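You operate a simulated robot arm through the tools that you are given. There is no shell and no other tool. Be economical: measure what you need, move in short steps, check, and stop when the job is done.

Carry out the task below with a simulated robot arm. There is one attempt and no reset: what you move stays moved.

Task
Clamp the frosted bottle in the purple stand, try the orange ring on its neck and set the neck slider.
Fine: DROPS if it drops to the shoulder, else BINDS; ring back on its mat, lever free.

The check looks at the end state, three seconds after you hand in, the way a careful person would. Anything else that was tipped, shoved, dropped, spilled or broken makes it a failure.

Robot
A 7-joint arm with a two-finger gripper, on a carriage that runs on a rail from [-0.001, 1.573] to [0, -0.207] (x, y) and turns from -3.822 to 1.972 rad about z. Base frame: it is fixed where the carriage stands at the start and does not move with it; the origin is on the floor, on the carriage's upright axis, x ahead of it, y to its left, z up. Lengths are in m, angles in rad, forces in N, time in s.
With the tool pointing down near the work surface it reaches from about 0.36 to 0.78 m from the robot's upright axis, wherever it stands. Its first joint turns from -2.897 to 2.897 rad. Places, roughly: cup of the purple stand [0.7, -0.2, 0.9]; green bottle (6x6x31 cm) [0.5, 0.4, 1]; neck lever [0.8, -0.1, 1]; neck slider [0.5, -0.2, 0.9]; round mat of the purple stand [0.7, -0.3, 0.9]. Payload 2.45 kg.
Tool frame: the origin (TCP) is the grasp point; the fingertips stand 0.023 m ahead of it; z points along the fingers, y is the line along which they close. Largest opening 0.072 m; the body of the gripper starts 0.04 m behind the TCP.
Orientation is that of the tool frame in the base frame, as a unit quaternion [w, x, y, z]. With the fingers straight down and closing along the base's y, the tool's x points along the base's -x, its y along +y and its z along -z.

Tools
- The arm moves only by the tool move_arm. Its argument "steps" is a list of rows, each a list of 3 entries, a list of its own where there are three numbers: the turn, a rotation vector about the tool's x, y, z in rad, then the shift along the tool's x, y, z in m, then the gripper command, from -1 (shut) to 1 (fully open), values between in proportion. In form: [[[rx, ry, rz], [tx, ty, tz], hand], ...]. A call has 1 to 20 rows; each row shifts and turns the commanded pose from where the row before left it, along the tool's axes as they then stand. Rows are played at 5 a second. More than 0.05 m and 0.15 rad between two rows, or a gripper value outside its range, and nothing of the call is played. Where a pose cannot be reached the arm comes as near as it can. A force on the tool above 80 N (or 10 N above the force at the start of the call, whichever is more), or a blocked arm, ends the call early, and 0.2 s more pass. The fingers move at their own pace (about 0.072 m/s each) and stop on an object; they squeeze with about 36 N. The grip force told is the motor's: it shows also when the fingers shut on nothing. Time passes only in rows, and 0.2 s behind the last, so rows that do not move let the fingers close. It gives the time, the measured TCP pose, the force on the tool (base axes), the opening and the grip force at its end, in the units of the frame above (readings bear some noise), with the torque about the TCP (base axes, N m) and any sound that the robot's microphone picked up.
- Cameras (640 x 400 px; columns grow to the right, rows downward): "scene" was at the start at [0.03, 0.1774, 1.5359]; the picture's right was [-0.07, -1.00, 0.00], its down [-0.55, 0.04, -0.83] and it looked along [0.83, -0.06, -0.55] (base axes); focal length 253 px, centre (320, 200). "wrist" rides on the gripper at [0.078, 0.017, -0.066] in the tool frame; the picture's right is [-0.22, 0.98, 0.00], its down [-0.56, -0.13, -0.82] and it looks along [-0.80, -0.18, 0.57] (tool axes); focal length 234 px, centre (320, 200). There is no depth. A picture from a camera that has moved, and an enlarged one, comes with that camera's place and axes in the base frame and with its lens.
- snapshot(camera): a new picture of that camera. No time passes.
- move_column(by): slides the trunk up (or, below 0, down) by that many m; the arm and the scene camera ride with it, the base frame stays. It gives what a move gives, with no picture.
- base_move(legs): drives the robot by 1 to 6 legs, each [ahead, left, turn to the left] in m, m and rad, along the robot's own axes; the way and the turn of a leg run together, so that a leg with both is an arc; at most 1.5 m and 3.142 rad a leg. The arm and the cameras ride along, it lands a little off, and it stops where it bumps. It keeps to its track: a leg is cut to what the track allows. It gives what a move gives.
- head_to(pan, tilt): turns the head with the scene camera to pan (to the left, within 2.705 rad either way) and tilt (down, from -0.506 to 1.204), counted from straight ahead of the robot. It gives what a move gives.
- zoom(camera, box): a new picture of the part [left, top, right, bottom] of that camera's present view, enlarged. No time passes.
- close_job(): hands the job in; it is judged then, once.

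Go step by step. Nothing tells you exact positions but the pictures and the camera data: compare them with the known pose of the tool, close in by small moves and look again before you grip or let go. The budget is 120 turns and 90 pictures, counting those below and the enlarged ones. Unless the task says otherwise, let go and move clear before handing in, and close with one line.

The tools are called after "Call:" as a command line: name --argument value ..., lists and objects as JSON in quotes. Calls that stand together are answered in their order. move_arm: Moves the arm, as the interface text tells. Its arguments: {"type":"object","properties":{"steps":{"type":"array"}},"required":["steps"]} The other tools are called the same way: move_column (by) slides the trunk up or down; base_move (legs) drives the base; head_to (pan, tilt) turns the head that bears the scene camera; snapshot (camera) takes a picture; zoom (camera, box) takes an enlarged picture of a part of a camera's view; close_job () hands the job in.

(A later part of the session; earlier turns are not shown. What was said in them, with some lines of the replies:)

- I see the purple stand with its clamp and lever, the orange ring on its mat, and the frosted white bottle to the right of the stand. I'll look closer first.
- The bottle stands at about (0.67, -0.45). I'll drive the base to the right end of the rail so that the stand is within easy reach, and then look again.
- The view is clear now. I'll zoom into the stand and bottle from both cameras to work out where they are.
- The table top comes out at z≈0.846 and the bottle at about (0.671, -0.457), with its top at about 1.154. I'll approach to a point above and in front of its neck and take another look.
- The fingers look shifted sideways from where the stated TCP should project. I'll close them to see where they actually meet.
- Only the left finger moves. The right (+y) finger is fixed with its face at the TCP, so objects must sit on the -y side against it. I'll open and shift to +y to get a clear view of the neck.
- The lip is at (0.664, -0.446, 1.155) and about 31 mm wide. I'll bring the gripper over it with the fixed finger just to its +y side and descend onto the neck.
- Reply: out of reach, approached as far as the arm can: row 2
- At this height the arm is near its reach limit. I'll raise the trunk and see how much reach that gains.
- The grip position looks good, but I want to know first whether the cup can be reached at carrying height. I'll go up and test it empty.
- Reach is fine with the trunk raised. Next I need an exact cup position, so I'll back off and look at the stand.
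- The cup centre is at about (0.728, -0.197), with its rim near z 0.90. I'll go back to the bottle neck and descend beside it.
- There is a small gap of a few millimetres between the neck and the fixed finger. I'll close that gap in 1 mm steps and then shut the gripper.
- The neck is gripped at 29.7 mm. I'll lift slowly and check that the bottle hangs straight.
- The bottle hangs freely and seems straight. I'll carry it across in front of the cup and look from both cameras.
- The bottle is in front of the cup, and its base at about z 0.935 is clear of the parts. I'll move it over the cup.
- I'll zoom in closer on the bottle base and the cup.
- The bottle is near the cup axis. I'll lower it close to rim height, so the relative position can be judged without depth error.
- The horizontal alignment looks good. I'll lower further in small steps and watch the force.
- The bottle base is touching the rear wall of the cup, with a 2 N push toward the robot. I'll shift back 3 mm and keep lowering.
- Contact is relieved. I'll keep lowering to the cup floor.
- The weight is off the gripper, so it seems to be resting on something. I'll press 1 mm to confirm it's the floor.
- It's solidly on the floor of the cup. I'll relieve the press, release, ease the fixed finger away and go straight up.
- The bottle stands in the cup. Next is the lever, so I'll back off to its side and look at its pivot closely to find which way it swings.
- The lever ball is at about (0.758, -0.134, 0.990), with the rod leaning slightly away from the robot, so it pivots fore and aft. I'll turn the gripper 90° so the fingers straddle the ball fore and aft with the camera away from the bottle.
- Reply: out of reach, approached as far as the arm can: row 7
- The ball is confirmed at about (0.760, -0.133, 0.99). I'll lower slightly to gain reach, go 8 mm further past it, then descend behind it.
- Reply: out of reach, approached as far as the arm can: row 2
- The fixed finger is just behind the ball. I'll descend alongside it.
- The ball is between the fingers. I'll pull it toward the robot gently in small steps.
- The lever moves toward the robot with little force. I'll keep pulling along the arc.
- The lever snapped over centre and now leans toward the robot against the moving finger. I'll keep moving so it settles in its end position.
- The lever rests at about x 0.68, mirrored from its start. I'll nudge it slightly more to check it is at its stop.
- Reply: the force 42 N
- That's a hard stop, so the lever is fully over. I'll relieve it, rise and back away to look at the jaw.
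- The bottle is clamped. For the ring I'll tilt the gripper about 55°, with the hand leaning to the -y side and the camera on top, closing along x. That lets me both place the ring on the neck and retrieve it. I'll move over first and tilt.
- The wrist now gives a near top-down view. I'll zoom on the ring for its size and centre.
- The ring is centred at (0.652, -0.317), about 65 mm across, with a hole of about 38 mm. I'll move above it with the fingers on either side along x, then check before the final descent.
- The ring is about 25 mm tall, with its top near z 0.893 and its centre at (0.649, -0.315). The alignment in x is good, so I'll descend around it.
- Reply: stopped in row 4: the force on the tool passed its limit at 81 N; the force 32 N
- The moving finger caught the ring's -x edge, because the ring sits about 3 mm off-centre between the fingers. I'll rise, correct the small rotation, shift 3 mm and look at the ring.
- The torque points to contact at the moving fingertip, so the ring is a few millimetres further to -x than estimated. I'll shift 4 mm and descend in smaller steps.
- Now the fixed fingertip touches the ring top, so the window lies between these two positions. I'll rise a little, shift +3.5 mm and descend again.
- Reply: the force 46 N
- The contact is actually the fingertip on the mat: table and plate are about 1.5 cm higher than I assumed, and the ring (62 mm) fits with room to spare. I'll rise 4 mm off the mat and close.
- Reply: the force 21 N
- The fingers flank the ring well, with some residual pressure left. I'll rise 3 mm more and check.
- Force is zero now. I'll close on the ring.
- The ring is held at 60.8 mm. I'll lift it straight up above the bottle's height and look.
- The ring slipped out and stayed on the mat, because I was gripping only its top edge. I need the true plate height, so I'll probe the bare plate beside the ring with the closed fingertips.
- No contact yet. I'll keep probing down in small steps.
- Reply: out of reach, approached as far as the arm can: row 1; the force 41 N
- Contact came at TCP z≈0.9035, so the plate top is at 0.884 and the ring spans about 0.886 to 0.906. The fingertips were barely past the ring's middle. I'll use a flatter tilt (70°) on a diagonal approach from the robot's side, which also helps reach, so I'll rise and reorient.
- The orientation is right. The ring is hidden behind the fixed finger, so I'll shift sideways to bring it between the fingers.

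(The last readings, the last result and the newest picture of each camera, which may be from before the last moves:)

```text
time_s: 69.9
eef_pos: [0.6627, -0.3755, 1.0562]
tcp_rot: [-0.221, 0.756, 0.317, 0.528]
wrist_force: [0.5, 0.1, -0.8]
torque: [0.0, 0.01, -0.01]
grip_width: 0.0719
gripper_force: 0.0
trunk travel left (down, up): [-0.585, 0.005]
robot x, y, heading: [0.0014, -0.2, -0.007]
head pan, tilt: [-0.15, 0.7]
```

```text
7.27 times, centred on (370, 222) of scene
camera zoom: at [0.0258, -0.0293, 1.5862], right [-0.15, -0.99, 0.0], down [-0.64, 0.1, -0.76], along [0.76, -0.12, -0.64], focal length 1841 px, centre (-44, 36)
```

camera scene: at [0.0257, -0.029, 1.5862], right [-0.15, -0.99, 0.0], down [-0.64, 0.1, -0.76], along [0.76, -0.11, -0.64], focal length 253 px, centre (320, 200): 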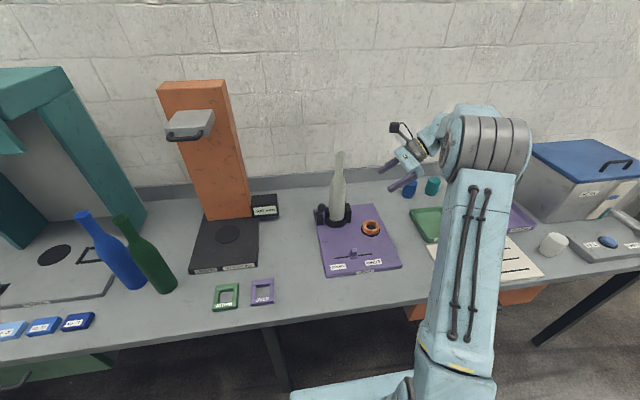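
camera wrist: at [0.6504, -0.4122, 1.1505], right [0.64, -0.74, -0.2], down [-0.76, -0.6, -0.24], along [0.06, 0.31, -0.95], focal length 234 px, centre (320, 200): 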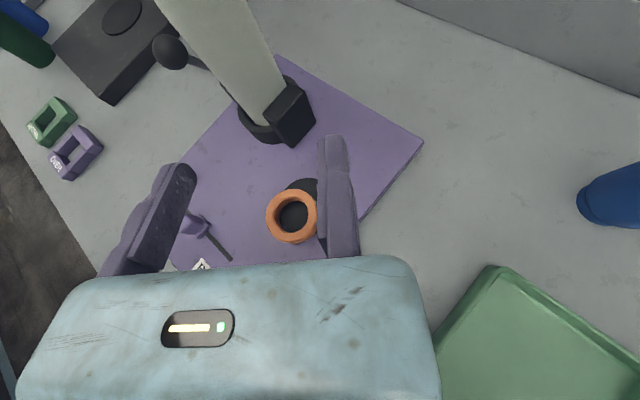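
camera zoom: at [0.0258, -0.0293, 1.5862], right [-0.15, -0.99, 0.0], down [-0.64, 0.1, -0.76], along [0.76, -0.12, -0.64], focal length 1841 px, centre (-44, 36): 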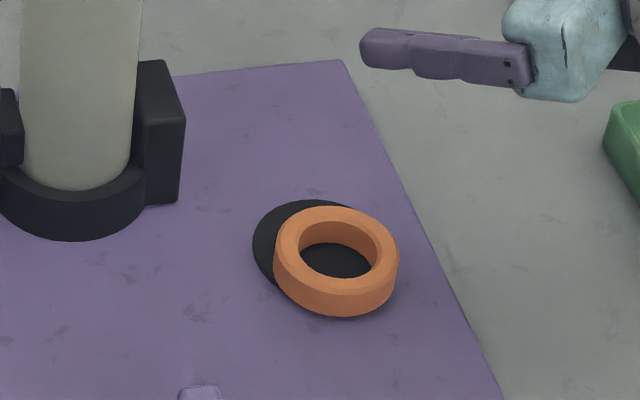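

The ring has slid about 2 cm off the mat centre, to about (0.629, -0.319); I'll correct that when putting it back. I'll move to a pre-grasp just above it and look.

Call:
move_arm --steps '[[[0, 0, 0], [-0.0351, -0.0094, 0.0168], 1], [[0, 0, 0], [-0.0351, -0.0094, 0.0168], 1], [[0, 0, 0], [-0.0351, -0.0094, 0.0168], 1], [[0, 0, 0], [0, 0, 0], 1]]'

Call:
snapshot --camera "wrist"

Call:
zoom --camera "scene" --box '[335, 195, 415, 255]'

```text
time_s: 70.9
eef_pos: [0.6485, -0.3465, 0.9405]
tcp_rot: [-0.221, 0.756, 0.318, 0.528]
wrist_force: [1.1, 0.3, 0.1]
torque: [-0.03, -0.01, 0.02]
grip_width: 0.0722
gripper_force: 0.1
trunk travel left (down, up): [-0.585, 0.005]
robot x, y, heading: [-0.0006, -0.1987, 0.001]
head pan, tilt: [-0.15, 0.7]
```

```text
21 pictures are left
camera wrist: at [0.6371, -0.3834, 1.0348], right [0.64, -0.74, -0.2], down [-0.76, -0.6, -0.24], along [0.06, 0.31, -0.95], focal length 234 px, centre (320, 200)
```

wrist: 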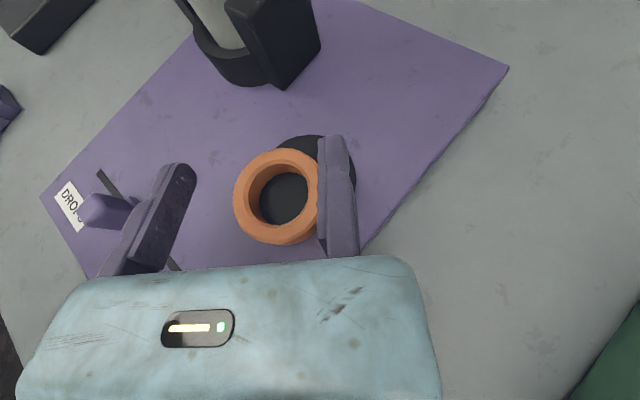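

```text
6.67 times, centred on (375, 225) of scene
camera zoom: at [0.0261, -0.0292, 1.5862], right [-0.15, -0.99, 0.0], down [-0.64, 0.1, -0.76], along [0.76, -0.12, -0.64], focal length 1688 px, centre (-47, 33)
```

zoom: 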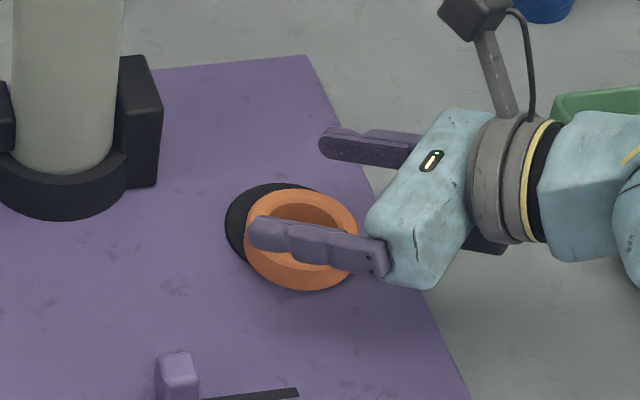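

I'll centre with a 3 mm sideways shift and descend around the ring.

Call:
move_arm --steps '[[[0, 0, 0], [-0.0094, 0.003, 0.0045], 1], [[0, 0, 0], [-0.0094, 0, 0.0045], 1], [[0, 0, 0], [-0.0094, 0, 0.0035], 1], [[0, 0, 0], [-0.0047, 0, 0.0017], 1], [[0, 0, 0], [-0.0037, 0, 0.0013], 1], [[0, 0, 0], [0, 0, 0], 1]]'

Call:
zoom --camera "scene" --box '[335, 195, 415, 255]'

```text
time_s: 72.3
eef_pos: [0.6537, -0.3475, 0.9015]
tcp_rot: [-0.221, 0.755, 0.318, 0.529]
wrist_force: [0.1, 0.2, 5.3]
torque: [0.08, -0.06, 0.07]
grip_width: 0.072
gripper_force: 0.0
trunk travel left (down, up): [-0.585, 0.005]
robot x, y, heading: [0.0026, -0.2017, -0.001]
head pan, tilt: [-0.15, 0.7]
```

```text
6.67 times, centred on (375, 225) of scene
camera zoom: at [0.0252, -0.029, 1.5863], right [-0.15, -0.99, 0.0], down [-0.64, 0.1, -0.77], along [0.76, -0.12, -0.64], focal length 1688 px, centre (-47, 33)
```

zoom: 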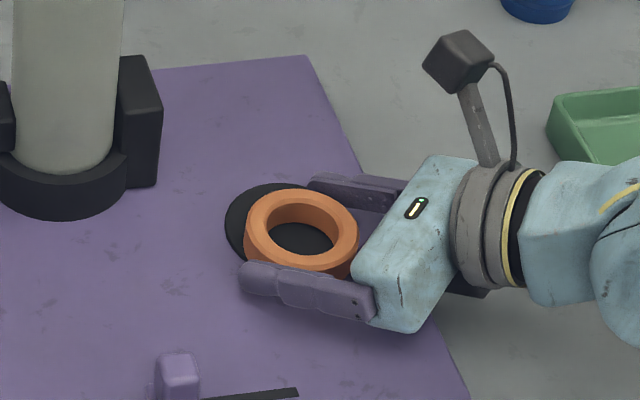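

The fingers flank the ring fully now, lightly touching the plate. I'll close and lift slightly to test.

Call:
move_arm --steps '[[[0, 0, 0], [0.0008, 0, 0], 0.7], [[0, 0, 0], [0, 0, 0], 0.4], [[0, 0, 0], [0, 0, 0], -1], [[0, 0, 0], [0, 0, 0], -1], [[0, 0, 0], [0, 0, 0], -1], [[0, 0, 0], [0.0094, 0, -0.0035], -1], [[0, 0, 0], [0.0188, 0, -0.0069], -1], [[0, 0, 0], [0, 0, 0], -1]]'

Call:
snapshot --camera "wrist"

```text
time_s: 74.1
eef_pos: [0.6551, -0.3479, 0.9311]
tcp_rot: [-0.221, 0.756, 0.318, 0.528]
wrist_force: [-0.3, -0.5, -0.3]
torque: [-0.02, 0.0, -0.02]
grip_width: 0.0604
gripper_force: 36.2
trunk travel left (down, up): [-0.585, 0.005]
robot x, y, heading: [0.0009, -0.2016, -0.001]
head pan, tilt: [-0.15, 0.7]
```

```text
18 pictures are left
camera wrist: at [0.6423, -0.3836, 1.0254], right [0.64, -0.74, -0.2], down [-0.76, -0.6, -0.24], along [0.06, 0.31, -0.95], focal length 234 px, centre (320, 200)
```

wrist: 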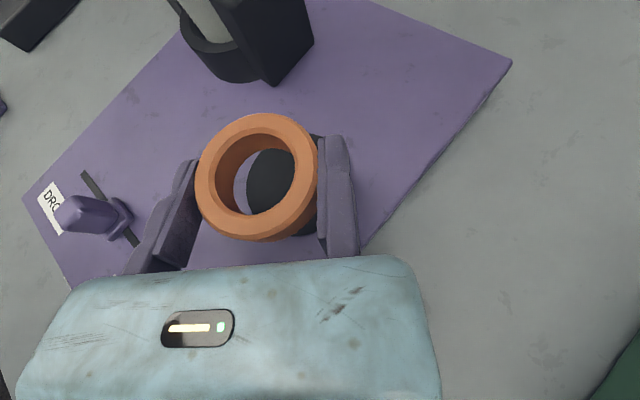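

The ring is held firmly. I'll lift it above lip height and approach the bottle, stopping 4 cm short for a look.

Call:
move_arm --steps '[[[0, 0, 0], [0.0446, 0, -0.0164], -1], [[0, 0, 0], [0.0446, 0, -0.0164], -1], [[0, 0, 0], [0.0446, 0, -0.0164], -1], [[0, 0, 0], [0.0446, 0, -0.0164], -1], [[0, 0, 0], [0.0446, 0, -0.0164], -1], [[0, 0, 0], [0.0446, 0, -0.0164], -1], [[0, 0, 0], [0.006, -0.0045, 0.0164], -1], [[0, 0, 0], [0.006, -0.0045, 0.0164], -1], [[0, 0, 0], [0.006, -0.0045, 0.0164], -1], [[0, 0, 0], [0.006, -0.0045, 0.0164], -1], [[0, 0, 0], [0.006, -0.0045, 0.0164], -1], [[0, 0, 0], [0.006, -0.0047, 0.0164], -1], [[0, 0, 0], [0, 0, 0], -1]]'

Call:
snapshot --camera "wrist"

```text
time_s: 76.9
eef_pos: [0.7096, -0.2554, 1.2164]
tcp_rot: [-0.22, 0.757, 0.317, 0.528]
wrist_force: [-0.3, 0.5, -0.7]
torque: [-0.03, -0.01, 0.0]
grip_width: 0.0607
gripper_force: 36.5
trunk travel left (down, up): [-0.585, 0.005]
robot x, y, heading: [0.001, -0.1997, -0.002]
head pan, tilt: [-0.15, 0.7]
```

```text
17 pictures are left
camera wrist: at [0.6966, -0.2915, 1.311], right [0.64, -0.74, -0.2], down [-0.76, -0.6, -0.24], along [0.06, 0.31, -0.95], focal length 234 px, centre (320, 200)
```

wrist: 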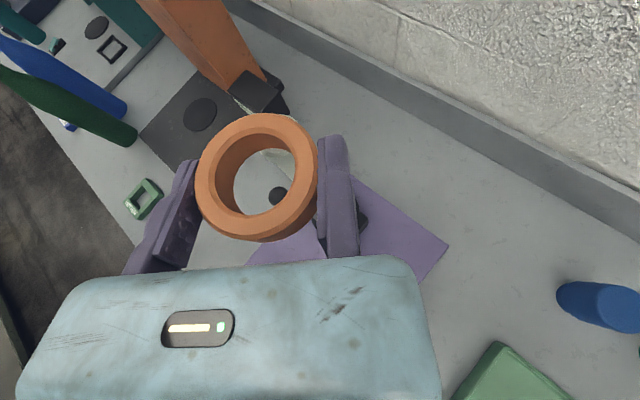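

Call:
zoom --camera "wrist" --box '[190, 90, 340, 250]'

Call:
zoom --camera "scene" --box '[310, 110, 400, 180]'

```text
2.50 times, centred on (265, 170) of wrist
camera zoom: at [0.6966, -0.2915, 1.311], right [0.64, -0.74, -0.2], down [-0.76, -0.6, -0.24], along [0.06, 0.31, -0.95], focal length 585 px, centre (458, 275)
```

zoom: 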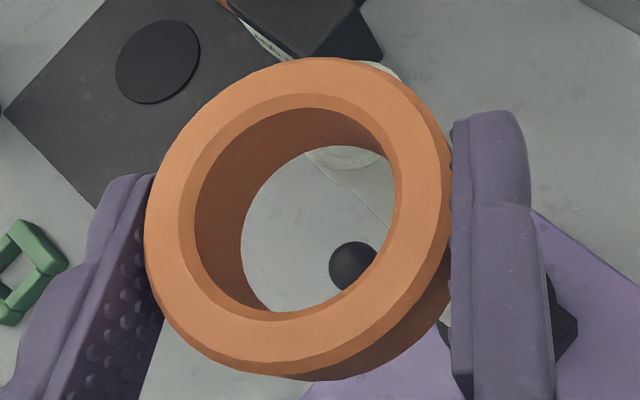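

```text
5.71 times, centred on (355, 145) of scene
camera zoom: at [0.026, -0.0291, 1.5862], right [-0.15, -0.99, 0.0], down [-0.64, 0.1, -0.76], along [0.76, -0.12, -0.64], focal length 1447 px, centre (120, 514)
```

zoom: 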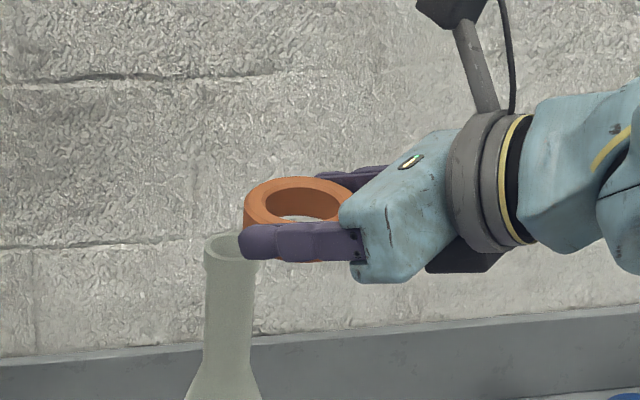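

Both views agree: bottle axis at about (0.722, -0.198) and ring axis about 4 cm short of it. I'll move the ring over the lip.

Call:
move_arm --steps '[[[0, 0, 0], [0.0045, 0.0006, 0.0123], -1], [[0, 0, 0], [0.0045, 0.0006, 0.0123], -1], [[0, 0, 0], [0.0045, 0.0005, 0.0122], -1], [[0, 0, 0], [0, 0, 0], -1]]'

Call:
zoom --camera "wrist" --box '[190, 90, 340, 250]'

Call:
zoom --camera "scene" --box '[310, 110, 400, 180]'

```text
time_s: 77.9
eef_pos: [0.7381, -0.2282, 1.2176]
tcp_rot: [-0.221, 0.756, 0.317, 0.528]
wrist_force: [0.4, 0.8, 0.1]
torque: [-0.02, -0.04, -0.01]
grip_width: 0.0605
gripper_force: 35.1
trunk travel left (down, up): [-0.585, 0.005]
robot x, y, heading: [-0.0016, -0.1996, -0.003]
head pan, tilt: [-0.15, 0.7]
```

```text
2.50 times, centred on (265, 170) of wrist
camera zoom: at [0.7248, -0.2649, 1.3112], right [0.64, -0.74, -0.2], down [-0.76, -0.6, -0.24], along [0.06, 0.31, -0.95], focal length 585 px, centre (458, 275)
```

zoom: 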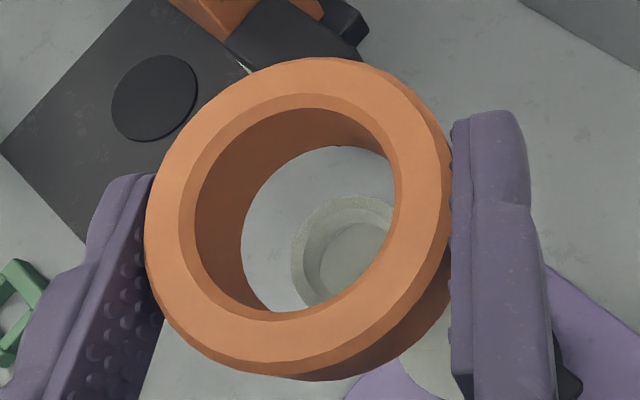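

```text
5.71 times, centred on (355, 145) of scene
camera zoom: at [0.026, -0.0291, 1.5862], right [-0.15, -0.99, 0.0], down [-0.64, 0.1, -0.76], along [0.76, -0.12, -0.64], focal length 1447 px, centre (120, 514)
```

zoom: 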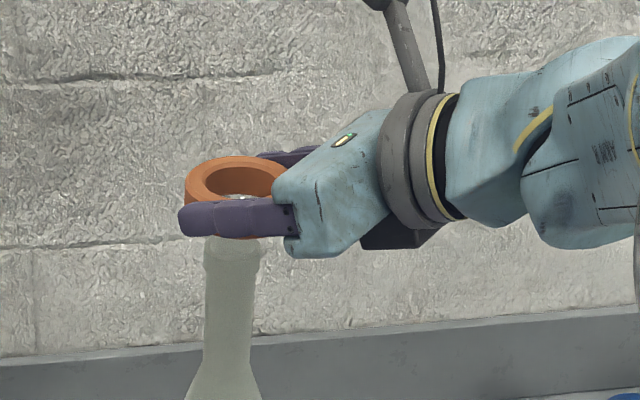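

The ring's hole (about 40 mm) is nearly centred over the lip (about 31 mm). I'll nudge 2.5 mm in +y and lower over the lip.

Call:
move_arm --steps '[[[0, 0, 0], [0.0006, -0.0018, 0.0017], -1], [[0, 0, 0], [-0.0047, 0, 0.0017], -1], [[0, 0, 0], [-0.0047, 0, 0.0017], -1], [[0, 0, 0], [-0.0028, 0, 0.001], -1], [[0, 0, 0], [-0.0028, 0, 0.001], -1], [[0, 0, 0], [-0.0028, 0, 0.001], -1], [[0, 0, 0], [-0.0028, 0, 0.001], -1], [[0, 0, 0], [-0.0028, 0, 0.001], -1], [[0, 0, 0], [0, 0, 0], -1]]'

Call:
zoom --camera "wrist" --box '[190, 90, 340, 250]'

```text
time_s: 79.9
eef_pos: [0.7349, -0.224, 1.1912]
tcp_rot: [-0.221, 0.756, 0.318, 0.528]
wrist_force: [-0.4, 0.5, -0.5]
torque: [-0.04, -0.04, 0.01]
grip_width: 0.0604
gripper_force: 35.5
trunk travel left (down, up): [-0.585, 0.005]
robot x, y, heading: [-0.0023, -0.1994, 0.001]
head pan, tilt: [-0.15, 0.7]
```

```text
2.50 times, centred on (265, 170) of wrist
camera zoom: at [0.7229, -0.2609, 1.286], right [0.64, -0.74, -0.2], down [-0.76, -0.6, -0.24], along [0.06, 0.31, -0.95], focal length 585 px, centre (458, 275)
```

zoom: 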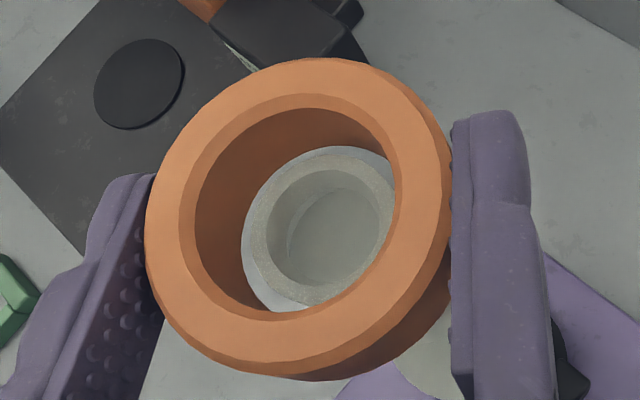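

The lip is entering the hole and is roughly centred. I'll shift by 1 mm and keep lowering.

Call:
move_arm --steps '[[[0, 0, 0], [0, -0.0012, 0], -1], [[0, 0, 0], [-0.0028, 0, 0.001], -1], [[0, 0, 0], [-0.0028, 0, 0.001], -1], [[0, 0, 0], [-0.0028, 0, 0.001], -1], [[0, 0, 0], [-0.0028, 0, 0.001], -1], [[0, 0, 0], [-0.0028, 0, 0.001], -1], [[0, 0, 0], [-0.0028, 0, 0.001], -1], [[0, 0, 0], [0, 0, 0], -1]]'

Call:
zoom --camera "scene" --box '[310, 120, 400, 190]'

```text
time_s: 81.7
eef_pos: [0.7363, -0.2234, 1.1718]
tcp_rot: [-0.22, 0.756, 0.317, 0.528]
wrist_force: [0.0, -0.3, -0.5]
torque: [0.01, -0.02, 0.02]
grip_width: 0.0602
gripper_force: 36.2
trunk travel left (down, up): [-0.585, 0.005]
robot x, y, heading: [0.0004, -0.1971, 0.001]
head pan, tilt: [-0.15, 0.7]
```

```text
5.71 times, centred on (355, 155) of scene
camera zoom: at [0.0259, -0.0292, 1.5862], right [-0.15, -0.99, 0.0], down [-0.64, 0.1, -0.76], along [0.76, -0.12, -0.64], focal length 1447 px, centre (120, 457)
```

zoom: 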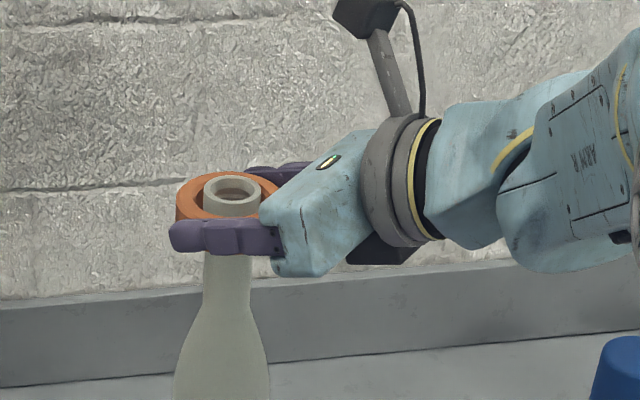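

The lip has passed through the ring freely. I'll lower it down the neck while holding, watching for force.

Call:
move_arm --steps '[[[0, 0, 0], [-0.0047, 0, 0.0017], -1], [[0, 0, 0], [-0.0047, 0, 0.0017], -1], [[0, 0, 0], [-0.0047, 0, 0.0017], -1], [[0, 0, 0], [-0.0047, 0, 0.0017], -1], [[0, 0, 0], [-0.0047, 0, 0.0017], -1], [[0, 0, 0], [-0.0047, 0, 0.0017], -1], [[0, 0, 0], [-0.0047, 0, 0.0017], -1], [[0, 0, 0], [-0.0047, 0, 0.0017], -1], [[0, 0, 0], [0, 0, 0], -1]]'

Call:
zoom --camera "scene" --box '[310, 120, 400, 190]'

```text
time_s: 83.7
eef_pos: [0.7364, -0.2248, 1.1338]
tcp_rot: [-0.22, 0.756, 0.317, 0.528]
wrist_force: [-0.4, -0.1, -0.3]
torque: [-0.02, -0.03, -0.01]
grip_width: 0.0605
gripper_force: 35.8
trunk travel left (down, up): [-0.585, 0.005]
robot x, y, heading: [-0.0021, -0.2032, -0.005]
head pan, tilt: [-0.15, 0.7]
```

```text
5.71 times, centred on (355, 155) of scene
camera zoom: at [0.0259, -0.0292, 1.5862], right [-0.15, -0.99, 0.0], down [-0.64, 0.1, -0.76], along [0.76, -0.12, -0.64], focal length 1447 px, centre (120, 457)
```

zoom: 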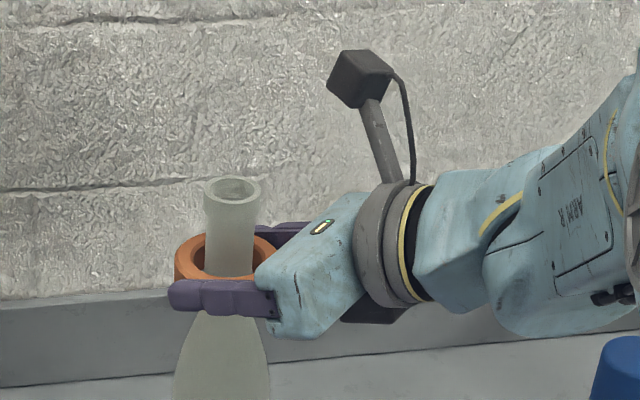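

The ring slides freely down the neck, well below the lip. I'll lower to the shoulder.

Call:
move_arm --steps '[[[0, 0, 0], [-0.0028, 0, 0.001], -1], [[0, 0, 0], [-0.0028, 0, 0.001], -1], [[0, 0, 0], [-0.0028, 0, 0.001], -1], [[0, 0, 0], [-0.0028, 0, 0.001], -1], [[0, 0, 0], [0, 0, 0], -1]]'

```text
time_s: 84.9
eef_pos: [0.7341, -0.2237, 1.1222]
tcp_rot: [-0.221, 0.757, 0.317, 0.528]
wrist_force: [0.9, -0.5, -0.1]
torque: [0.03, -0.03, 0.0]
grip_width: 0.0605
gripper_force: 35.8
trunk travel left (down, up): [-0.585, 0.005]
robot x, y, heading: [0.0018, -0.2017, 0.0]
head pan, tilt: [-0.15, 0.7]
```

Call:
move_arm --steps '[[[0, 0, 0], [-0.0028, 0, 0.001], -1], [[0, 0, 0], [-0.0028, 0, 0.001], -1], [[0, 0, 0], [-0.0028, 0, 0.001], -1], [[0, 0, 0], [0, 0, 0], -1]]'

Call:
zoom --camera "scene" --box '[310, 130, 400, 200]'

```text
time_s: 85.9
eef_pos: [0.7345, -0.2241, 1.1117]
tcp_rot: [-0.221, 0.756, 0.317, 0.529]
wrist_force: [0.6, 0.0, -0.3]
torque: [0.01, 0.0, -0.01]
grip_width: 0.0605
gripper_force: 36.2
trunk travel left (down, up): [-0.585, 0.005]
robot x, y, heading: [-0.0016, -0.2006, -0.002]
head pan, tilt: [-0.15, 0.7]
```

```text
5.71 times, centred on (355, 165) of scene
camera zoom: at [0.0258, -0.0292, 1.5862], right [-0.15, -0.99, 0.0], down [-0.64, 0.1, -0.76], along [0.76, -0.12, -0.64], focal length 1447 px, centre (120, 400)
```

zoom: 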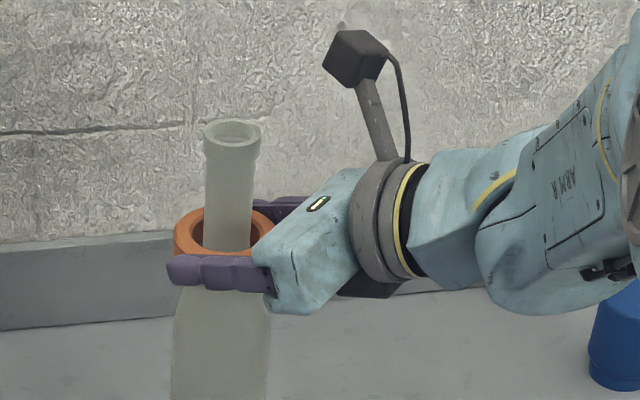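

Almost at the shoulder and still free. I'll lower a little more until it seats.

Call:
move_arm --steps '[[[0, 0, 0], [-0.0028, 0, 0.001], -1], [[0, 0, 0], [-0.0019, 0, 0.0007], -1], [[0, 0, 0], [-0.0019, 0, 0.0007], -1], [[0, 0, 0], [0, 0, 0], -1]]'

Call:
move_arm --steps '[[[0, 0, 0], [-0.0019, 0, 0.0007], -1], [[0, 0, 0], [0, 0, 0], -1]]'

```text
time_s: 86.9
eef_pos: [0.7352, -0.2238, 1.1058]
tcp_rot: [-0.221, 0.756, 0.318, 0.528]
wrist_force: [-0.1, -0.2, -1.3]
torque: [-0.02, 0.0, -0.02]
grip_width: 0.0604
gripper_force: 35.7
trunk travel left (down, up): [-0.585, 0.005]
robot x, y, heading: [0.0005, -0.2014, -0.005]
head pan, tilt: [-0.15, 0.7]
```

```text
time_s: 87.5
eef_pos: [0.7354, -0.2245, 1.1023]
tcp_rot: [-0.221, 0.756, 0.318, 0.528]
wrist_force: [-1.0, -0.8, 0.2]
torque: [0.0, -0.01, 0.02]
grip_width: 0.0603
gripper_force: 35.6
trunk travel left (down, up): [-0.585, 0.005]
robot x, y, heading: [-0.0001, -0.2015, -0.003]
head pan, tilt: [-0.15, 0.7]
```

Call:
move_arm --steps '[[[0, 0, 0], [-0.0019, 0, 0.0007], -1], [[0, 0, 0], [-0.0019, 0, 0.0007], -1], [[0, 0, 0], [-0.0019, 0, 0.0007], -1], [[0, 0, 0], [0, 0, 0], -1]]'

Call:
zoom --camera "scene" --box '[315, 140, 385, 195]'

```text
time_s: 88.5
eef_pos: [0.7351, -0.2242, 1.1014]
tcp_rot: [-0.221, 0.754, 0.317, 0.531]
wrist_force: [2.6, -2.9, 27.1]
torque: [0.62, 0.28, -0.06]
grip_width: 0.0605
gripper_force: 36.0
trunk travel left (down, up): [-0.585, 0.005]
robot x, y, heading: [0.0008, -0.1999, -0.005]
head pan, tilt: [-0.15, 0.7]
```

```text
7.27 times, centred on (350, 168) of scene
camera zoom: at [0.0239, -0.0295, 1.5866], right [-0.15, -0.99, 0.0], down [-0.64, 0.1, -0.77], along [0.76, -0.12, -0.64], focal length 1841 px, centre (102, 436)
```

zoom: 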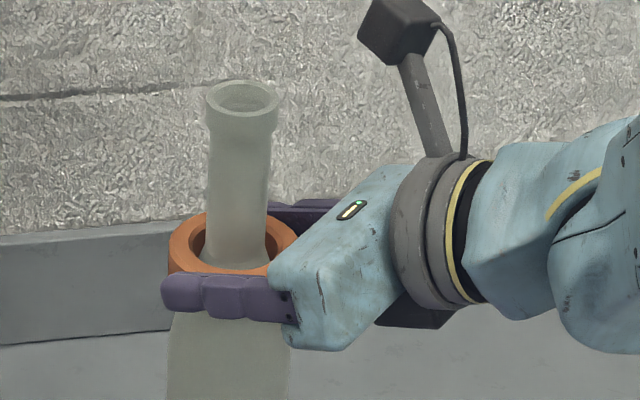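

The ring met a firm stop at the shoulder, with no binding anywhere on the neck, so the answer is DROPS. I'll raise the ring straight back off the neck.

Call:
move_arm --steps '[[[0, 0, 0], [0.0047, 0, -0.0017], -1], [[0, 0, 0], [0.0094, 0, -0.0035], -1], [[0, 0, 0], [0.0141, 0, -0.0052], -1], [[0, 0, 0], [0.0141, 0, -0.0052], -1], [[0, 0, 0], [0.0141, 0, -0.0052], -1], [[0, 0, 0], [0.0141, 0, -0.0052], -1], [[0, 0, 0], [0.0141, 0, -0.0052], -1], [[0, 0, 0], [0.0141, 0, -0.0052], -1], [[0, 0, 0], [0.0141, 0, -0.0052], -1], [[0, 0, 0], [0.0094, 0, -0.0035], -1], [[0, 0, 0], [0, 0, 0], -1]]'

Call:
snapshot --camera "wrist"

```text
time_s: 90.9
eef_pos: [0.734, -0.2237, 1.2278]
tcp_rot: [-0.221, 0.756, 0.318, 0.527]
wrist_force: [0.5, 0.2, -1.0]
torque: [-0.01, 0.0, -0.01]
grip_width: 0.0604
gripper_force: 35.9
trunk travel left (down, up): [-0.585, 0.005]
robot x, y, heading: [-0.0009, -0.2016, -0.0]
head pan, tilt: [-0.15, 0.7]
```

```text
7 pictures are left
camera wrist: at [0.7217, -0.26, 1.3221], right [0.64, -0.74, -0.2], down [-0.76, -0.6, -0.24], along [0.06, 0.31, -0.95], focal length 234 px, centre (320, 200)
```

wrist: 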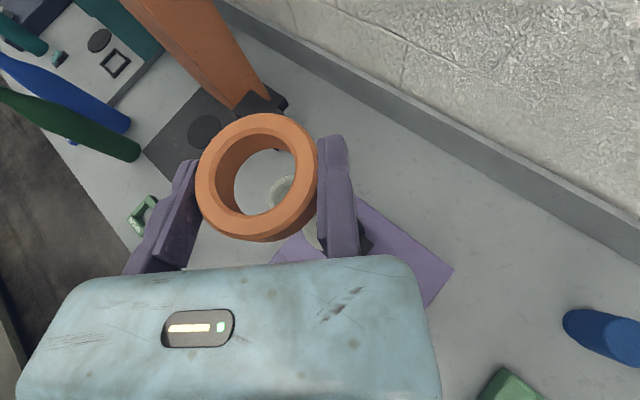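

The ring is free of the bottle and still level in the grip. I'll carry it back above the mat and descend partway.

Call:
move_arm --steps '[[[0, 0, 0], [-0.0118, 0.0093, -0.0321], -1], [[0, 0, 0], [-0.0118, 0.0093, -0.0321], -1], [[0, 0, 0], [-0.0118, 0.0093, -0.0321], -1], [[0, 0, 0], [-0.0118, 0.0094, -0.0322], -1], [[0, 0, 0], [-0.0386, 0, 0.0142], -1], [[0, 0, 0], [-0.0386, 0, 0.0142], -1], [[0, 0, 0], [-0.0386, 0, 0.0142], -1], [[0, 0, 0], [-0.0386, 0, 0.0142], -1], [[0, 0, 0], [-0.0386, 0, 0.0142], -1], [[0, 0, 0], [-0.0386, 0, 0.0142], -1], [[0, 0, 0], [-0.0386, 0, 0.0142], -1], [[0, 0, 0], [0, 0, 0], -1]]'

Call:
zoom --camera "scene" --box '[335, 195, 415, 255]'

```text
time_s: 93.5
eef_pos: [0.6646, -0.3489, 0.9385]
tcp_rot: [-0.22, 0.756, 0.317, 0.528]
wrist_force: [0.3, -0.4, -1.0]
torque: [-0.02, 0.01, -0.02]
grip_width: 0.0603
gripper_force: 36.0
trunk travel left (down, up): [-0.585, 0.005]
robot x, y, heading: [-0.0014, -0.201, -0.006]
head pan, tilt: [-0.15, 0.7]
```

```text
6.67 times, centred on (375, 225) of scene
camera zoom: at [0.0262, -0.0293, 1.5862], right [-0.15, -0.99, 0.0], down [-0.64, 0.1, -0.76], along [0.76, -0.12, -0.64], focal length 1688 px, centre (-47, 33)
```

zoom: 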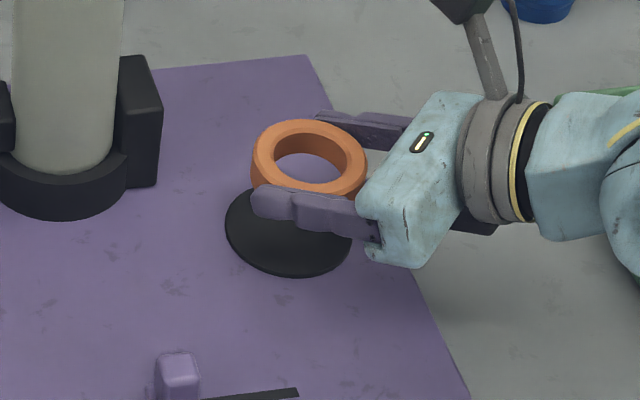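

The ring is hovering just above the mat and appears a few millimetres too far to -y/+x. I'll correct that and lower it to the mat.

Call:
move_arm --steps '[[[0, 0, 0], [0.0005, -0.0056, 0.0014], -1], [[0, 0, 0], [-0.0094, 0, 0.0035], -1], [[0, 0, 0], [-0.0094, 0, 0.0035], -1], [[0, 0, 0], [-0.0075, 0, 0.0028], -1], [[0, 0, 0], [-0.0038, 0, 0.0014], -1], [[0, 0, 0], [-0.0019, 0, 0.0007], -1], [[0, 0, 0], [0, 0, 0], -1]]'

Call:
zoom --camera "scene" --box '[335, 195, 415, 255]'

```text
time_s: 95.1
eef_pos: [0.6634, -0.3424, 0.9059]
tcp_rot: [-0.219, 0.757, 0.317, 0.528]
wrist_force: [-0.1, -0.1, 1.2]
torque: [-0.12, 0.16, -0.05]
grip_width: 0.0604
gripper_force: 35.7
trunk travel left (down, up): [-0.585, 0.005]
robot x, y, heading: [0.0029, -0.2002, -0.003]
head pan, tilt: [-0.15, 0.7]
```

```text
6.67 times, centred on (375, 225) of scene
camera zoom: at [0.0256, -0.0291, 1.5863], right [-0.15, -0.99, 0.0], down [-0.64, 0.1, -0.77], along [0.76, -0.12, -0.64], focal length 1688 px, centre (-47, 33)
```

zoom: 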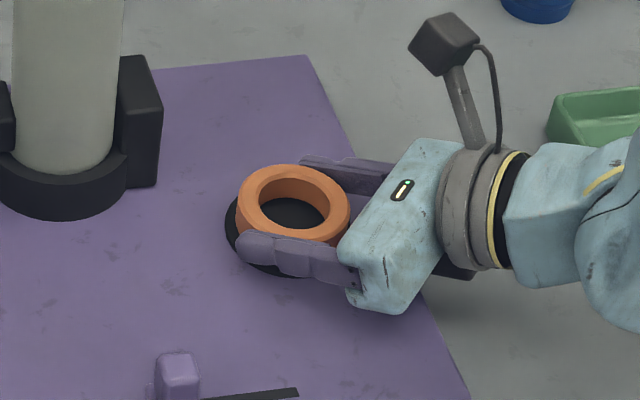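

The ring is about 4 mm too far back on the mat. I'll lift it slightly, shift, set it down, release, ease the fixed finger away and rise.

Call:
move_arm --steps '[[[0, 0, 0], [0.0028, 0, -0.001], -1], [[0, 0, 0], [-0.0007, -0.0036, -0.002], -1], [[0, 0, 0], [-0.0028, 0, 0.001], -1], [[0, 0, 0], [-0.0014, 0, 0.0005], -1], [[0, 0, 0], [0, 0, 0], -1], [[0, 0, 0], [0, 0, 0], 0.8], [[0, 0, 0], [0, 0, 0], 1], [[0, 0, 0], [0, 0.003, 0], 1], [[0, 0, 0], [0, 0.002, 0], 1], [[0, 0, 0], [0.0141, 0, -0.0052], 1], [[0, 0, 0], [0.0188, 0, -0.0069], 1], [[0, 0, 0], [0.0376, 0, -0.0138], 1], [[0, 0, 0], [0.0376, 0, -0.0138], 1], [[0, 0, 0], [0, 0, 0], 1]]'

Call:
zoom --camera "scene" --box '[300, 180, 410, 270]'

```text
time_s: 98.1
eef_pos: [0.6637, -0.3448, 1.0216]
tcp_rot: [-0.221, 0.756, 0.317, 0.528]
wrist_force: [-0.3, -0.2, 0.1]
torque: [0.05, -0.02, 0.01]
grip_width: 0.0721
gripper_force: 0.0
trunk travel left (down, up): [-0.585, 0.005]
robot x, y, heading: [0.0003, -0.201, 0.004]
head pan, tilt: [-0.15, 0.7]
```

```text
4.44 times, centred on (355, 225) of scene
camera zoom: at [0.0254, -0.0291, 1.5862], right [-0.15, -0.99, 0.0], down [-0.64, 0.1, -0.77], along [0.76, -0.12, -0.64], focal length 1125 px, centre (164, 89)
```

zoom: 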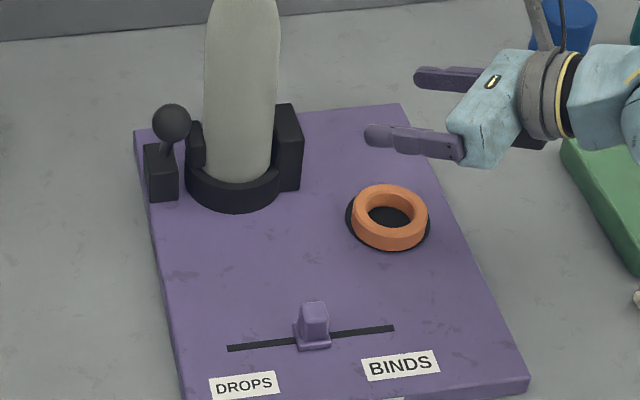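

The ring sits back on its mat. Next is the slider: the knob is at about (0.540, -0.223), with DROPS at its +y end. I'll close the gripper, turn it upright and bring it to the -y side of the knob.

Call:
move_arm --steps '[[[0, 0, 0], [0.028, 0, -0.01], 0], [[0, -0.1353, 0], [0, 0, 0], -1], [[0, -0.1353, 0], [0, 0, 0], -1], [[0, -0.1353, 0], [0, 0, 0], -1], [[0, -0.1353, 0], [0, 0, 0], -1], [[0, -0.1353, 0], [0, 0, 0], -1], [[0, -0.1353, 0], [0, 0, 0], -1], [[0, -0.1353, 0], [0, 0, 0], -1], [[0, -0.1353, 0], [0, 0, 0], -1], [[0, -0.1353, 0], [0, 0, 0], -1], [[0, 0, 0], [-0.0069, -0.0366, 0], -1], [[0, 0, 0], [-0.0069, -0.0366, 0], -1], [[0, 0, 0], [-0.0069, -0.0366, 0], -1], [[0, 0, 0], [-0.0069, -0.0366, 0], -1], [[0, 0, 0], [0, 0, 0.04], -1], [[0, 0, 0], [0, 0, 0.03], -1], [[0, 0, 0], [0, 0, 0], -1]]'

Call:
snapshot --camera "scene"

```text
time_s: 101.7
eef_pos: [0.54, -0.2584, 0.9778]
tcp_rot: [0.0, 0.922, 0.387, 0.0]
wrist_force: [0.3, -0.7, -0.1]
torque: [-0.01, 0.0, 0.01]
grip_width: 0.0
gripper_force: 28.2
trunk travel left (down, up): [-0.585, 0.005]
robot x, y, heading: [-0.0009, -0.2044, 0.001]
head pan, tilt: [-0.15, 0.7]
```

```text
3 pictures are left
camera scene: at [0.0259, -0.0291, 1.5862], right [-0.15, -0.99, 0.0], down [-0.64, 0.1, -0.76], along [0.76, -0.12, -0.64], focal length 253 px, centre (320, 200)
```

scene: 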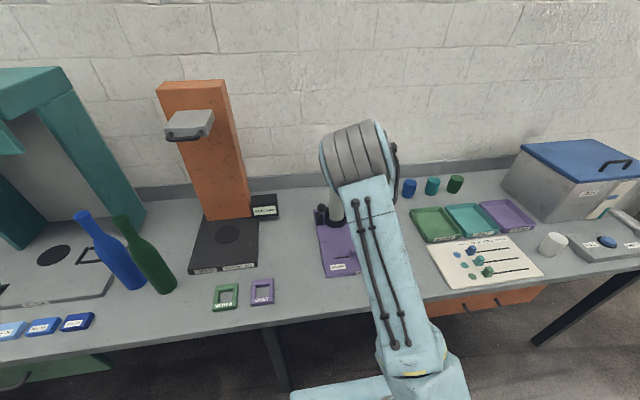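

Call:
snapshot --camera "wrist"

```text
2 pictures are left
camera wrist: at [0.6051, -0.2168, 1.0425], right [0.54, -0.84, 0.0], down [-0.48, -0.31, 0.82], along [-0.69, -0.45, -0.57], focal length 234 px, centre (320, 200)
```

wrist: 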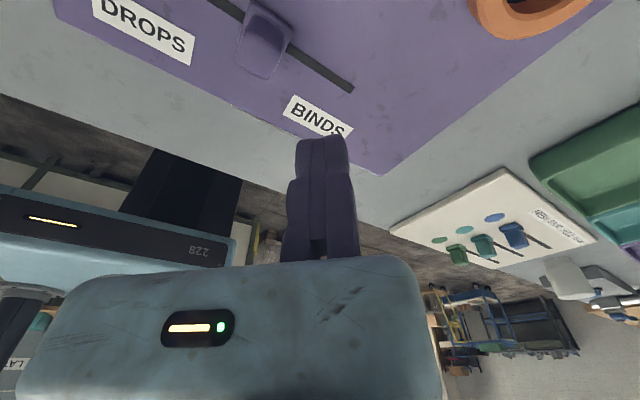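

The knob is at (0.545, -0.222) and my closed fingers are on its -y side in line with the slot. I'll descend to knob height and push toward DROPS.

Call:
move_arm --steps '[[[0, 0, 0], [0.0021, 0.0021, 0.03], -1], [[0, 0, 0], [0, 0, 0.025], -1], [[0, 0, 0], [0, 0, 0.006], -1], [[0, 0, 0], [0.0036, -0.0035, 0], -1], [[0, 0, 0], [0.0036, -0.0035, 0], -1], [[0, 0, 0], [0.0036, -0.0035, 0], -1], [[0, 0, 0], [0.0036, -0.0035, 0], -1], [[0, 0, 0], [0.0036, -0.0035, 0], -1], [[0, 0, 0], [0.0036, -0.0035, 0], -1], [[0, 0, 0], [0.0036, -0.0035, 0], -1], [[0, 0, 0], [0.0036, -0.0035, 0], -1], [[0, 0, 0], [0.0036, -0.0035, 0], -1], [[0, 0, 0], [0.0036, -0.0035, 0], -1], [[0, 0, 0], [0, 0, 0], -1]]'

```text
time_s: 104.7
eef_pos: [0.544, -0.212, 0.918]
tcp_rot: [0.001, 0.922, 0.386, 0.001]
wrist_force: [0.1, 0.6, -0.1]
torque: [0.01, 0.01, -0.05]
grip_width: 0.0
gripper_force: 28.4
trunk travel left (down, up): [-0.585, 0.005]
robot x, y, heading: [0.0018, -0.1982, -0.001]
head pan, tilt: [-0.15, 0.7]
```

Call:
move_arm --steps '[[[0, 0, 0], [0.0022, -0.0021, 0], -1], [[0, 0, 0], [0.0022, -0.0021, 0], -1], [[0, 0, 0], [0.0022, -0.0021, 0], -1], [[0, 0, 0], [0.0022, -0.0021, 0], -1], [[0, 0, 0], [0.0022, -0.0021, 0], -1], [[0, 0, 0], [0, 0, 0], -1]]'

```text
time_s: 106.1
eef_pos: [0.5423, -0.1969, 0.9186]
tcp_rot: [0.001, 0.922, 0.386, 0.0]
wrist_force: [0.4, -0.6, 0.5]
torque: [0.03, 0.02, -0.02]
grip_width: 0.0001
gripper_force: 28.7
trunk travel left (down, up): [-0.585, 0.005]
robot x, y, heading: [0.0006, -0.1994, -0.006]
head pan, tilt: [-0.15, 0.7]
```

Call:
move_arm --steps '[[[0, 0, 0], [0.0015, -0.0014, 0], -1], [[0, 0, 0], [0.0015, -0.0014, 0], -1], [[0, 0, 0], [0.0015, -0.0014, 0], -1], [[0, 0, 0], [0, 0, 0], -1]]'

Call:
move_arm --steps '[[[0, 0, 0], [0.0015, -0.0014, 0], -1], [[0, 0, 0], [0.0015, -0.0014, 0], -1], [[0, 0, 0], [0, 0, 0], -1]]'

```text
time_s: 107.1
eef_pos: [0.5429, -0.1909, 0.9188]
tcp_rot: [0.001, 0.922, 0.387, 0.002]
wrist_force: [-0.4, -0.2, -0.1]
torque: [0.01, -0.01, 0.04]
grip_width: 0.0001
gripper_force: 28.3
trunk travel left (down, up): [-0.585, 0.005]
robot x, y, heading: [-0.0021, -0.203, 0.0]
head pan, tilt: [-0.15, 0.7]
```

```text
time_s: 107.9
eef_pos: [0.5432, -0.1869, 0.9187]
tcp_rot: [0.001, 0.922, 0.387, 0.001]
wrist_force: [-0.3, 0.5, -1.0]
torque: [-0.01, -0.01, -0.01]
grip_width: 0.0
gripper_force: 28.7
trunk travel left (down, up): [-0.585, 0.005]
robot x, y, heading: [-0.0029, -0.2019, -0.003]
head pan, tilt: [-0.15, 0.7]
```

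Call:
move_arm --steps '[[[0, 0, 0], [0.0015, -0.0014, 0], -1], [[0, 0, 0], [0.0015, -0.0014, 0], -1], [[0, 0, 0], [0, 0, 0], -1]]'

Call:
move_arm --steps '[[[0, 0, 0], [0.0015, -0.0014, 0], -1], [[0, 0, 0], [0.0015, -0.0014, 0], -1], [[0, 0, 0], [0, 0, 0], -1]]'

Call:
snapshot --camera "wrist"

```text
time_s: 108.7
eef_pos: [0.5432, -0.1816, 0.9184]
tcp_rot: [0.0, 0.922, 0.387, 0.0]
wrist_force: [0.5, 0.0, -0.1]
torque: [-0.01, -0.01, -0.01]
grip_width: 0.0001
gripper_force: 28.2
trunk travel left (down, up): [-0.585, 0.005]
robot x, y, heading: [0.0004, -0.2009, 0.003]
head pan, tilt: [-0.15, 0.7]
```

```text
time_s: 109.5
eef_pos: [0.5426, -0.1811, 0.9194]
tcp_rot: [0.0, 0.922, 0.386, 0.001]
wrist_force: [1.4, -15.6, -0.5]
torque: [-0.19, -0.05, 0.02]
grip_width: 0.0
gripper_force: 28.1
trunk travel left (down, up): [-0.585, 0.005]
robot x, y, heading: [-0.0005, -0.2002, -0.0]
head pan, tilt: [-0.15, 0.7]
```

```text
1 pictures are left
camera wrist: at [0.6093, -0.1374, 0.9827], right [0.54, -0.84, 0.0], down [-0.48, -0.31, 0.82], along [-0.69, -0.45, -0.57], focal length 234 px, centre (320, 200)
```

wrist: 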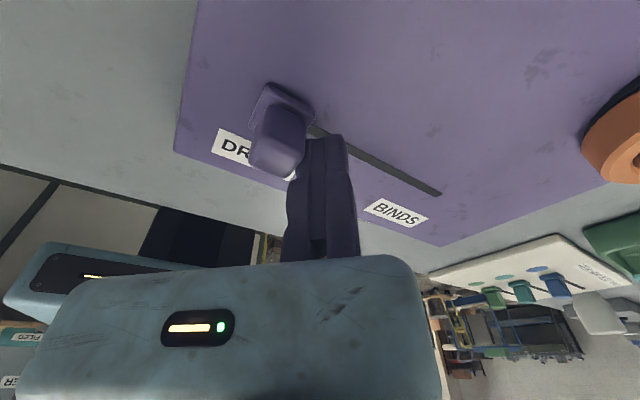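

The slider is hard against its DROPS end. I'll back off, rise and come in front of the lever ball to push it back to its free position.

Call:
move_arm --steps '[[[0, 0, 0], [-0.0071, 0.007, 0], -1], [[0, 0, 0], [0, 0, -0.047], -1], [[0, 0, 0], [0, 0, -0.047], -1], [[0, 0, 0], [0, 0, -0.047], -1], [[0, 0, 0], [0.0375, 0.0064, 0], -1], [[0, 0, 0], [0.0375, 0.0064, 0], -1], [[0, 0, 0], [0.0375, 0.0064, 0], -1], [[0, 0, 0], [0.0071, -0.007, 0], -1], [[0, 0, 0], [0, 0, 0], -1]]'

```text
time_s: 111.5
eef_pos: [0.6348, -0.1114, 1.0598]
tcp_rot: [0.001, 0.922, 0.387, 0.002]
wrist_force: [-0.7, 0.3, -0.1]
torque: [0.01, -0.02, 0.0]
grip_width: 0.0002
gripper_force: 28.2
trunk travel left (down, up): [-0.585, 0.005]
robot x, y, heading: [0.0024, -0.2014, -0.001]
head pan, tilt: [-0.15, 0.7]
```

Call:
move_arm --steps '[[[0, 0, 0], [-0.0096, 0.0095, 0], -1], [[0, 0, 0], [0, 0, 0.035], -1], [[0, 0, 0], [0, 0, 0.033], -1], [[0, 0, 0], [0.0035, 0.0036, 0], -1], [[0, 0, 0], [0.0035, 0.0036, 0], -1], [[0, 0, 0], [0.0035, 0.0036, 0], -1], [[0, 0, 0], [0.0035, 0.0036, 0], -1], [[0, 0, 0], [0.0035, 0.0036, 0], -1], [[0, 0, 0], [0.0035, 0.0036, 0], -1], [[0, 0, 0], [0, 0, 0], -1]]'

```text
time_s: 113.7
eef_pos: [0.6654, -0.1254, 0.9918]
tcp_rot: [0.001, 0.922, 0.387, -0.001]
wrist_force: [-1.2, 0.9, 0.0]
torque: [-0.01, -0.04, -0.01]
grip_width: 0.0
gripper_force: 28.5
trunk travel left (down, up): [-0.585, 0.005]
robot x, y, heading: [-0.001, -0.1983, 0.001]
head pan, tilt: [-0.15, 0.7]
```

The fingers should now be pushing the ball with little resistance, as before. I'll continue past centre.

Call:
move_arm --steps '[[[0, 0, 0], [0.0035, 0.0036, 0], -1], [[0, 0, 0], [0.0035, 0.0036, 0], -1], [[0, 0, 0], [0.0035, 0.0036, 0], -1], [[0, 0, 0], [0.0035, 0.0036, 0], -1], [[0, 0, 0], [0.0035, 0.0036, 0], -1], [[0, 0, 0], [0.0035, 0.0036, 0], -1], [[0, 0, 0], [0.0035, 0.0036, 0], -1], [[0, 0, 0], [0.0035, 0.0036, 0], -1], [[0, 0, 0], [0.0035, 0.0036, 0], -1], [[0, 0, 0], [0, 0, 0], -1]]'

```text
time_s: 115.9
eef_pos: [0.7112, -0.1258, 0.9915]
tcp_rot: [0.001, 0.922, 0.388, 0.001]
wrist_force: [-0.3, 0.2, 0.4]
torque: [-0.02, -0.04, -0.01]
grip_width: 0.0001
gripper_force: 28.1
trunk travel left (down, up): [-0.585, 0.005]
robot x, y, heading: [0.0027, -0.2007, 0.002]
head pan, tilt: [-0.15, 0.7]
```

Call:
move_arm --steps '[[[0, 0, 0], [0.0035, 0.0036, 0], -1], [[0, 0, 0], [0.0035, 0.0036, 0], -1], [[0, 0, 0], [0.0035, 0.0036, 0], -1], [[0, 0, 0], [0.0014, 0.0014, 0], -1], [[0, 0, 0], [0, 0, 0], -1]]'

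Call:
move_arm --steps '[[[0, 0, 0], [0.0014, 0.0014, 0], -1], [[0, 0, 0], [0.0014, 0.0014, 0], -1], [[0, 0, 0], [0, 0, 0], -1]]'

```text
time_s: 117.1
eef_pos: [0.7275, -0.1249, 0.9907]
tcp_rot: [0.0, 0.922, 0.387, 0.0]
wrist_force: [-0.4, -0.2, -0.7]
torque: [0.01, 0.03, -0.02]
grip_width: 0.0
gripper_force: 28.5
trunk travel left (down, up): [-0.585, 0.005]
robot x, y, heading: [-0.0001, -0.199, -0.004]
head pan, tilt: [-0.15, 0.7]
```

```text
time_s: 117.9
eef_pos: [0.73, -0.1247, 0.9902]
tcp_rot: [0.0, 0.922, 0.388, 0.0]
wrist_force: [-16.0, -0.2, -0.5]
torque: [0.02, -0.05, -0.05]
grip_width: 0.0002
gripper_force: 28.3
trunk travel left (down, up): [-0.585, 0.005]
robot x, y, heading: [-0.0002, -0.2069, 0.001]
head pan, tilt: [-0.15, 0.7]
```

The lever reached its free end stop exactly where expected. I'll back away, rise and retract clear for a final check picture.

Call:
move_arm --steps '[[[0, 0, 0], [-0.007, -0.0071, 0], -1], [[0, 0, 0], [-0.021, -0.0214, 0], -1], [[0, 0, 0], [-0.021, -0.0214, 0], -1], [[0, 0, 0], [0, 0, -0.045], -1], [[0, 0, 0], [0, 0, -0.045], -1], [[0, 0, 0], [0, 0, -0.045], -1], [[0, 0, 0], [0, 0, -0.045], -1], [[0, 0, 0], [-0.028, -0.0285, 0], -1], [[0, 0, 0], [-0.028, -0.0285, 0], -1], [[0, 0, 0], [-0.028, -0.0285, -0.02], -1], [[0, 0, 0], [-0.028, -0.0285, -0.02], -1], [[0, 0, 0], [-0.028, -0.0285, -0.02], -1], [[0, 0, 0], [-0.0285, 0.028, 0], 0], [[0, 0, 0], [-0.0285, 0.028, 0], 0], [[0, 0, 0], [-0.0285, 0.028, 0], 0], [[0, 0, 0], [-0.0285, 0.028, 0], 0], [[0, 0, 0], [-0.0285, 0.028, 0], 0], [[0, 0, 0], [0, 0, 0], 0]]'

Call:
zoom --camera "scene" --box '[290, 140, 430, 280]'

```text
time_s: 121.7
eef_pos: [0.4618, -0.326, 1.2316]
tcp_rot: [0.0, 0.922, 0.386, 0.001]
wrist_force: [0.1, -0.8, -0.2]
torque: [0.03, 0.01, 0.02]
grip_width: 0.0363
gripper_force: 0.1
trunk travel left (down, up): [-0.585, 0.005]
robot x, y, heading: [-0.0033, -0.1978, -0.001]
head pan, tilt: [-0.15, 0.7]
```

```text
2.86 times, centred on (360, 210) of scene
camera zoom: at [0.0258, -0.0293, 1.5862], right [-0.15, -0.99, 0.0], down [-0.64, 0.1, -0.76], along [0.76, -0.12, -0.64], focal length 723 px, centre (206, 171)
```

zoom: 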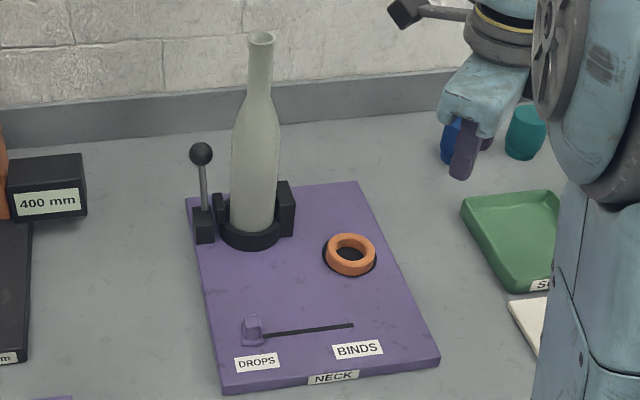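

The bottle stands upright in the cup, the lever is back in its free position, the ring is on its mat and the slider is at DROPS. The gripper is clear, so I'm handing in.

Call:
close_job

```text
The job is handed in.
```

I clamped the frosted bottle, and the orange ring slid freely down its neck to the shoulder. The slider is at DROPS, the ring is back on its mat and the lever is in its free position. I took "lever free" to mean unclamped, so the bottle now stands loose in the stand's cup. On my first try at picking up the ring it slipped out of the gripper and slid about 2 cm across its mat, which I corrected when I put it back.
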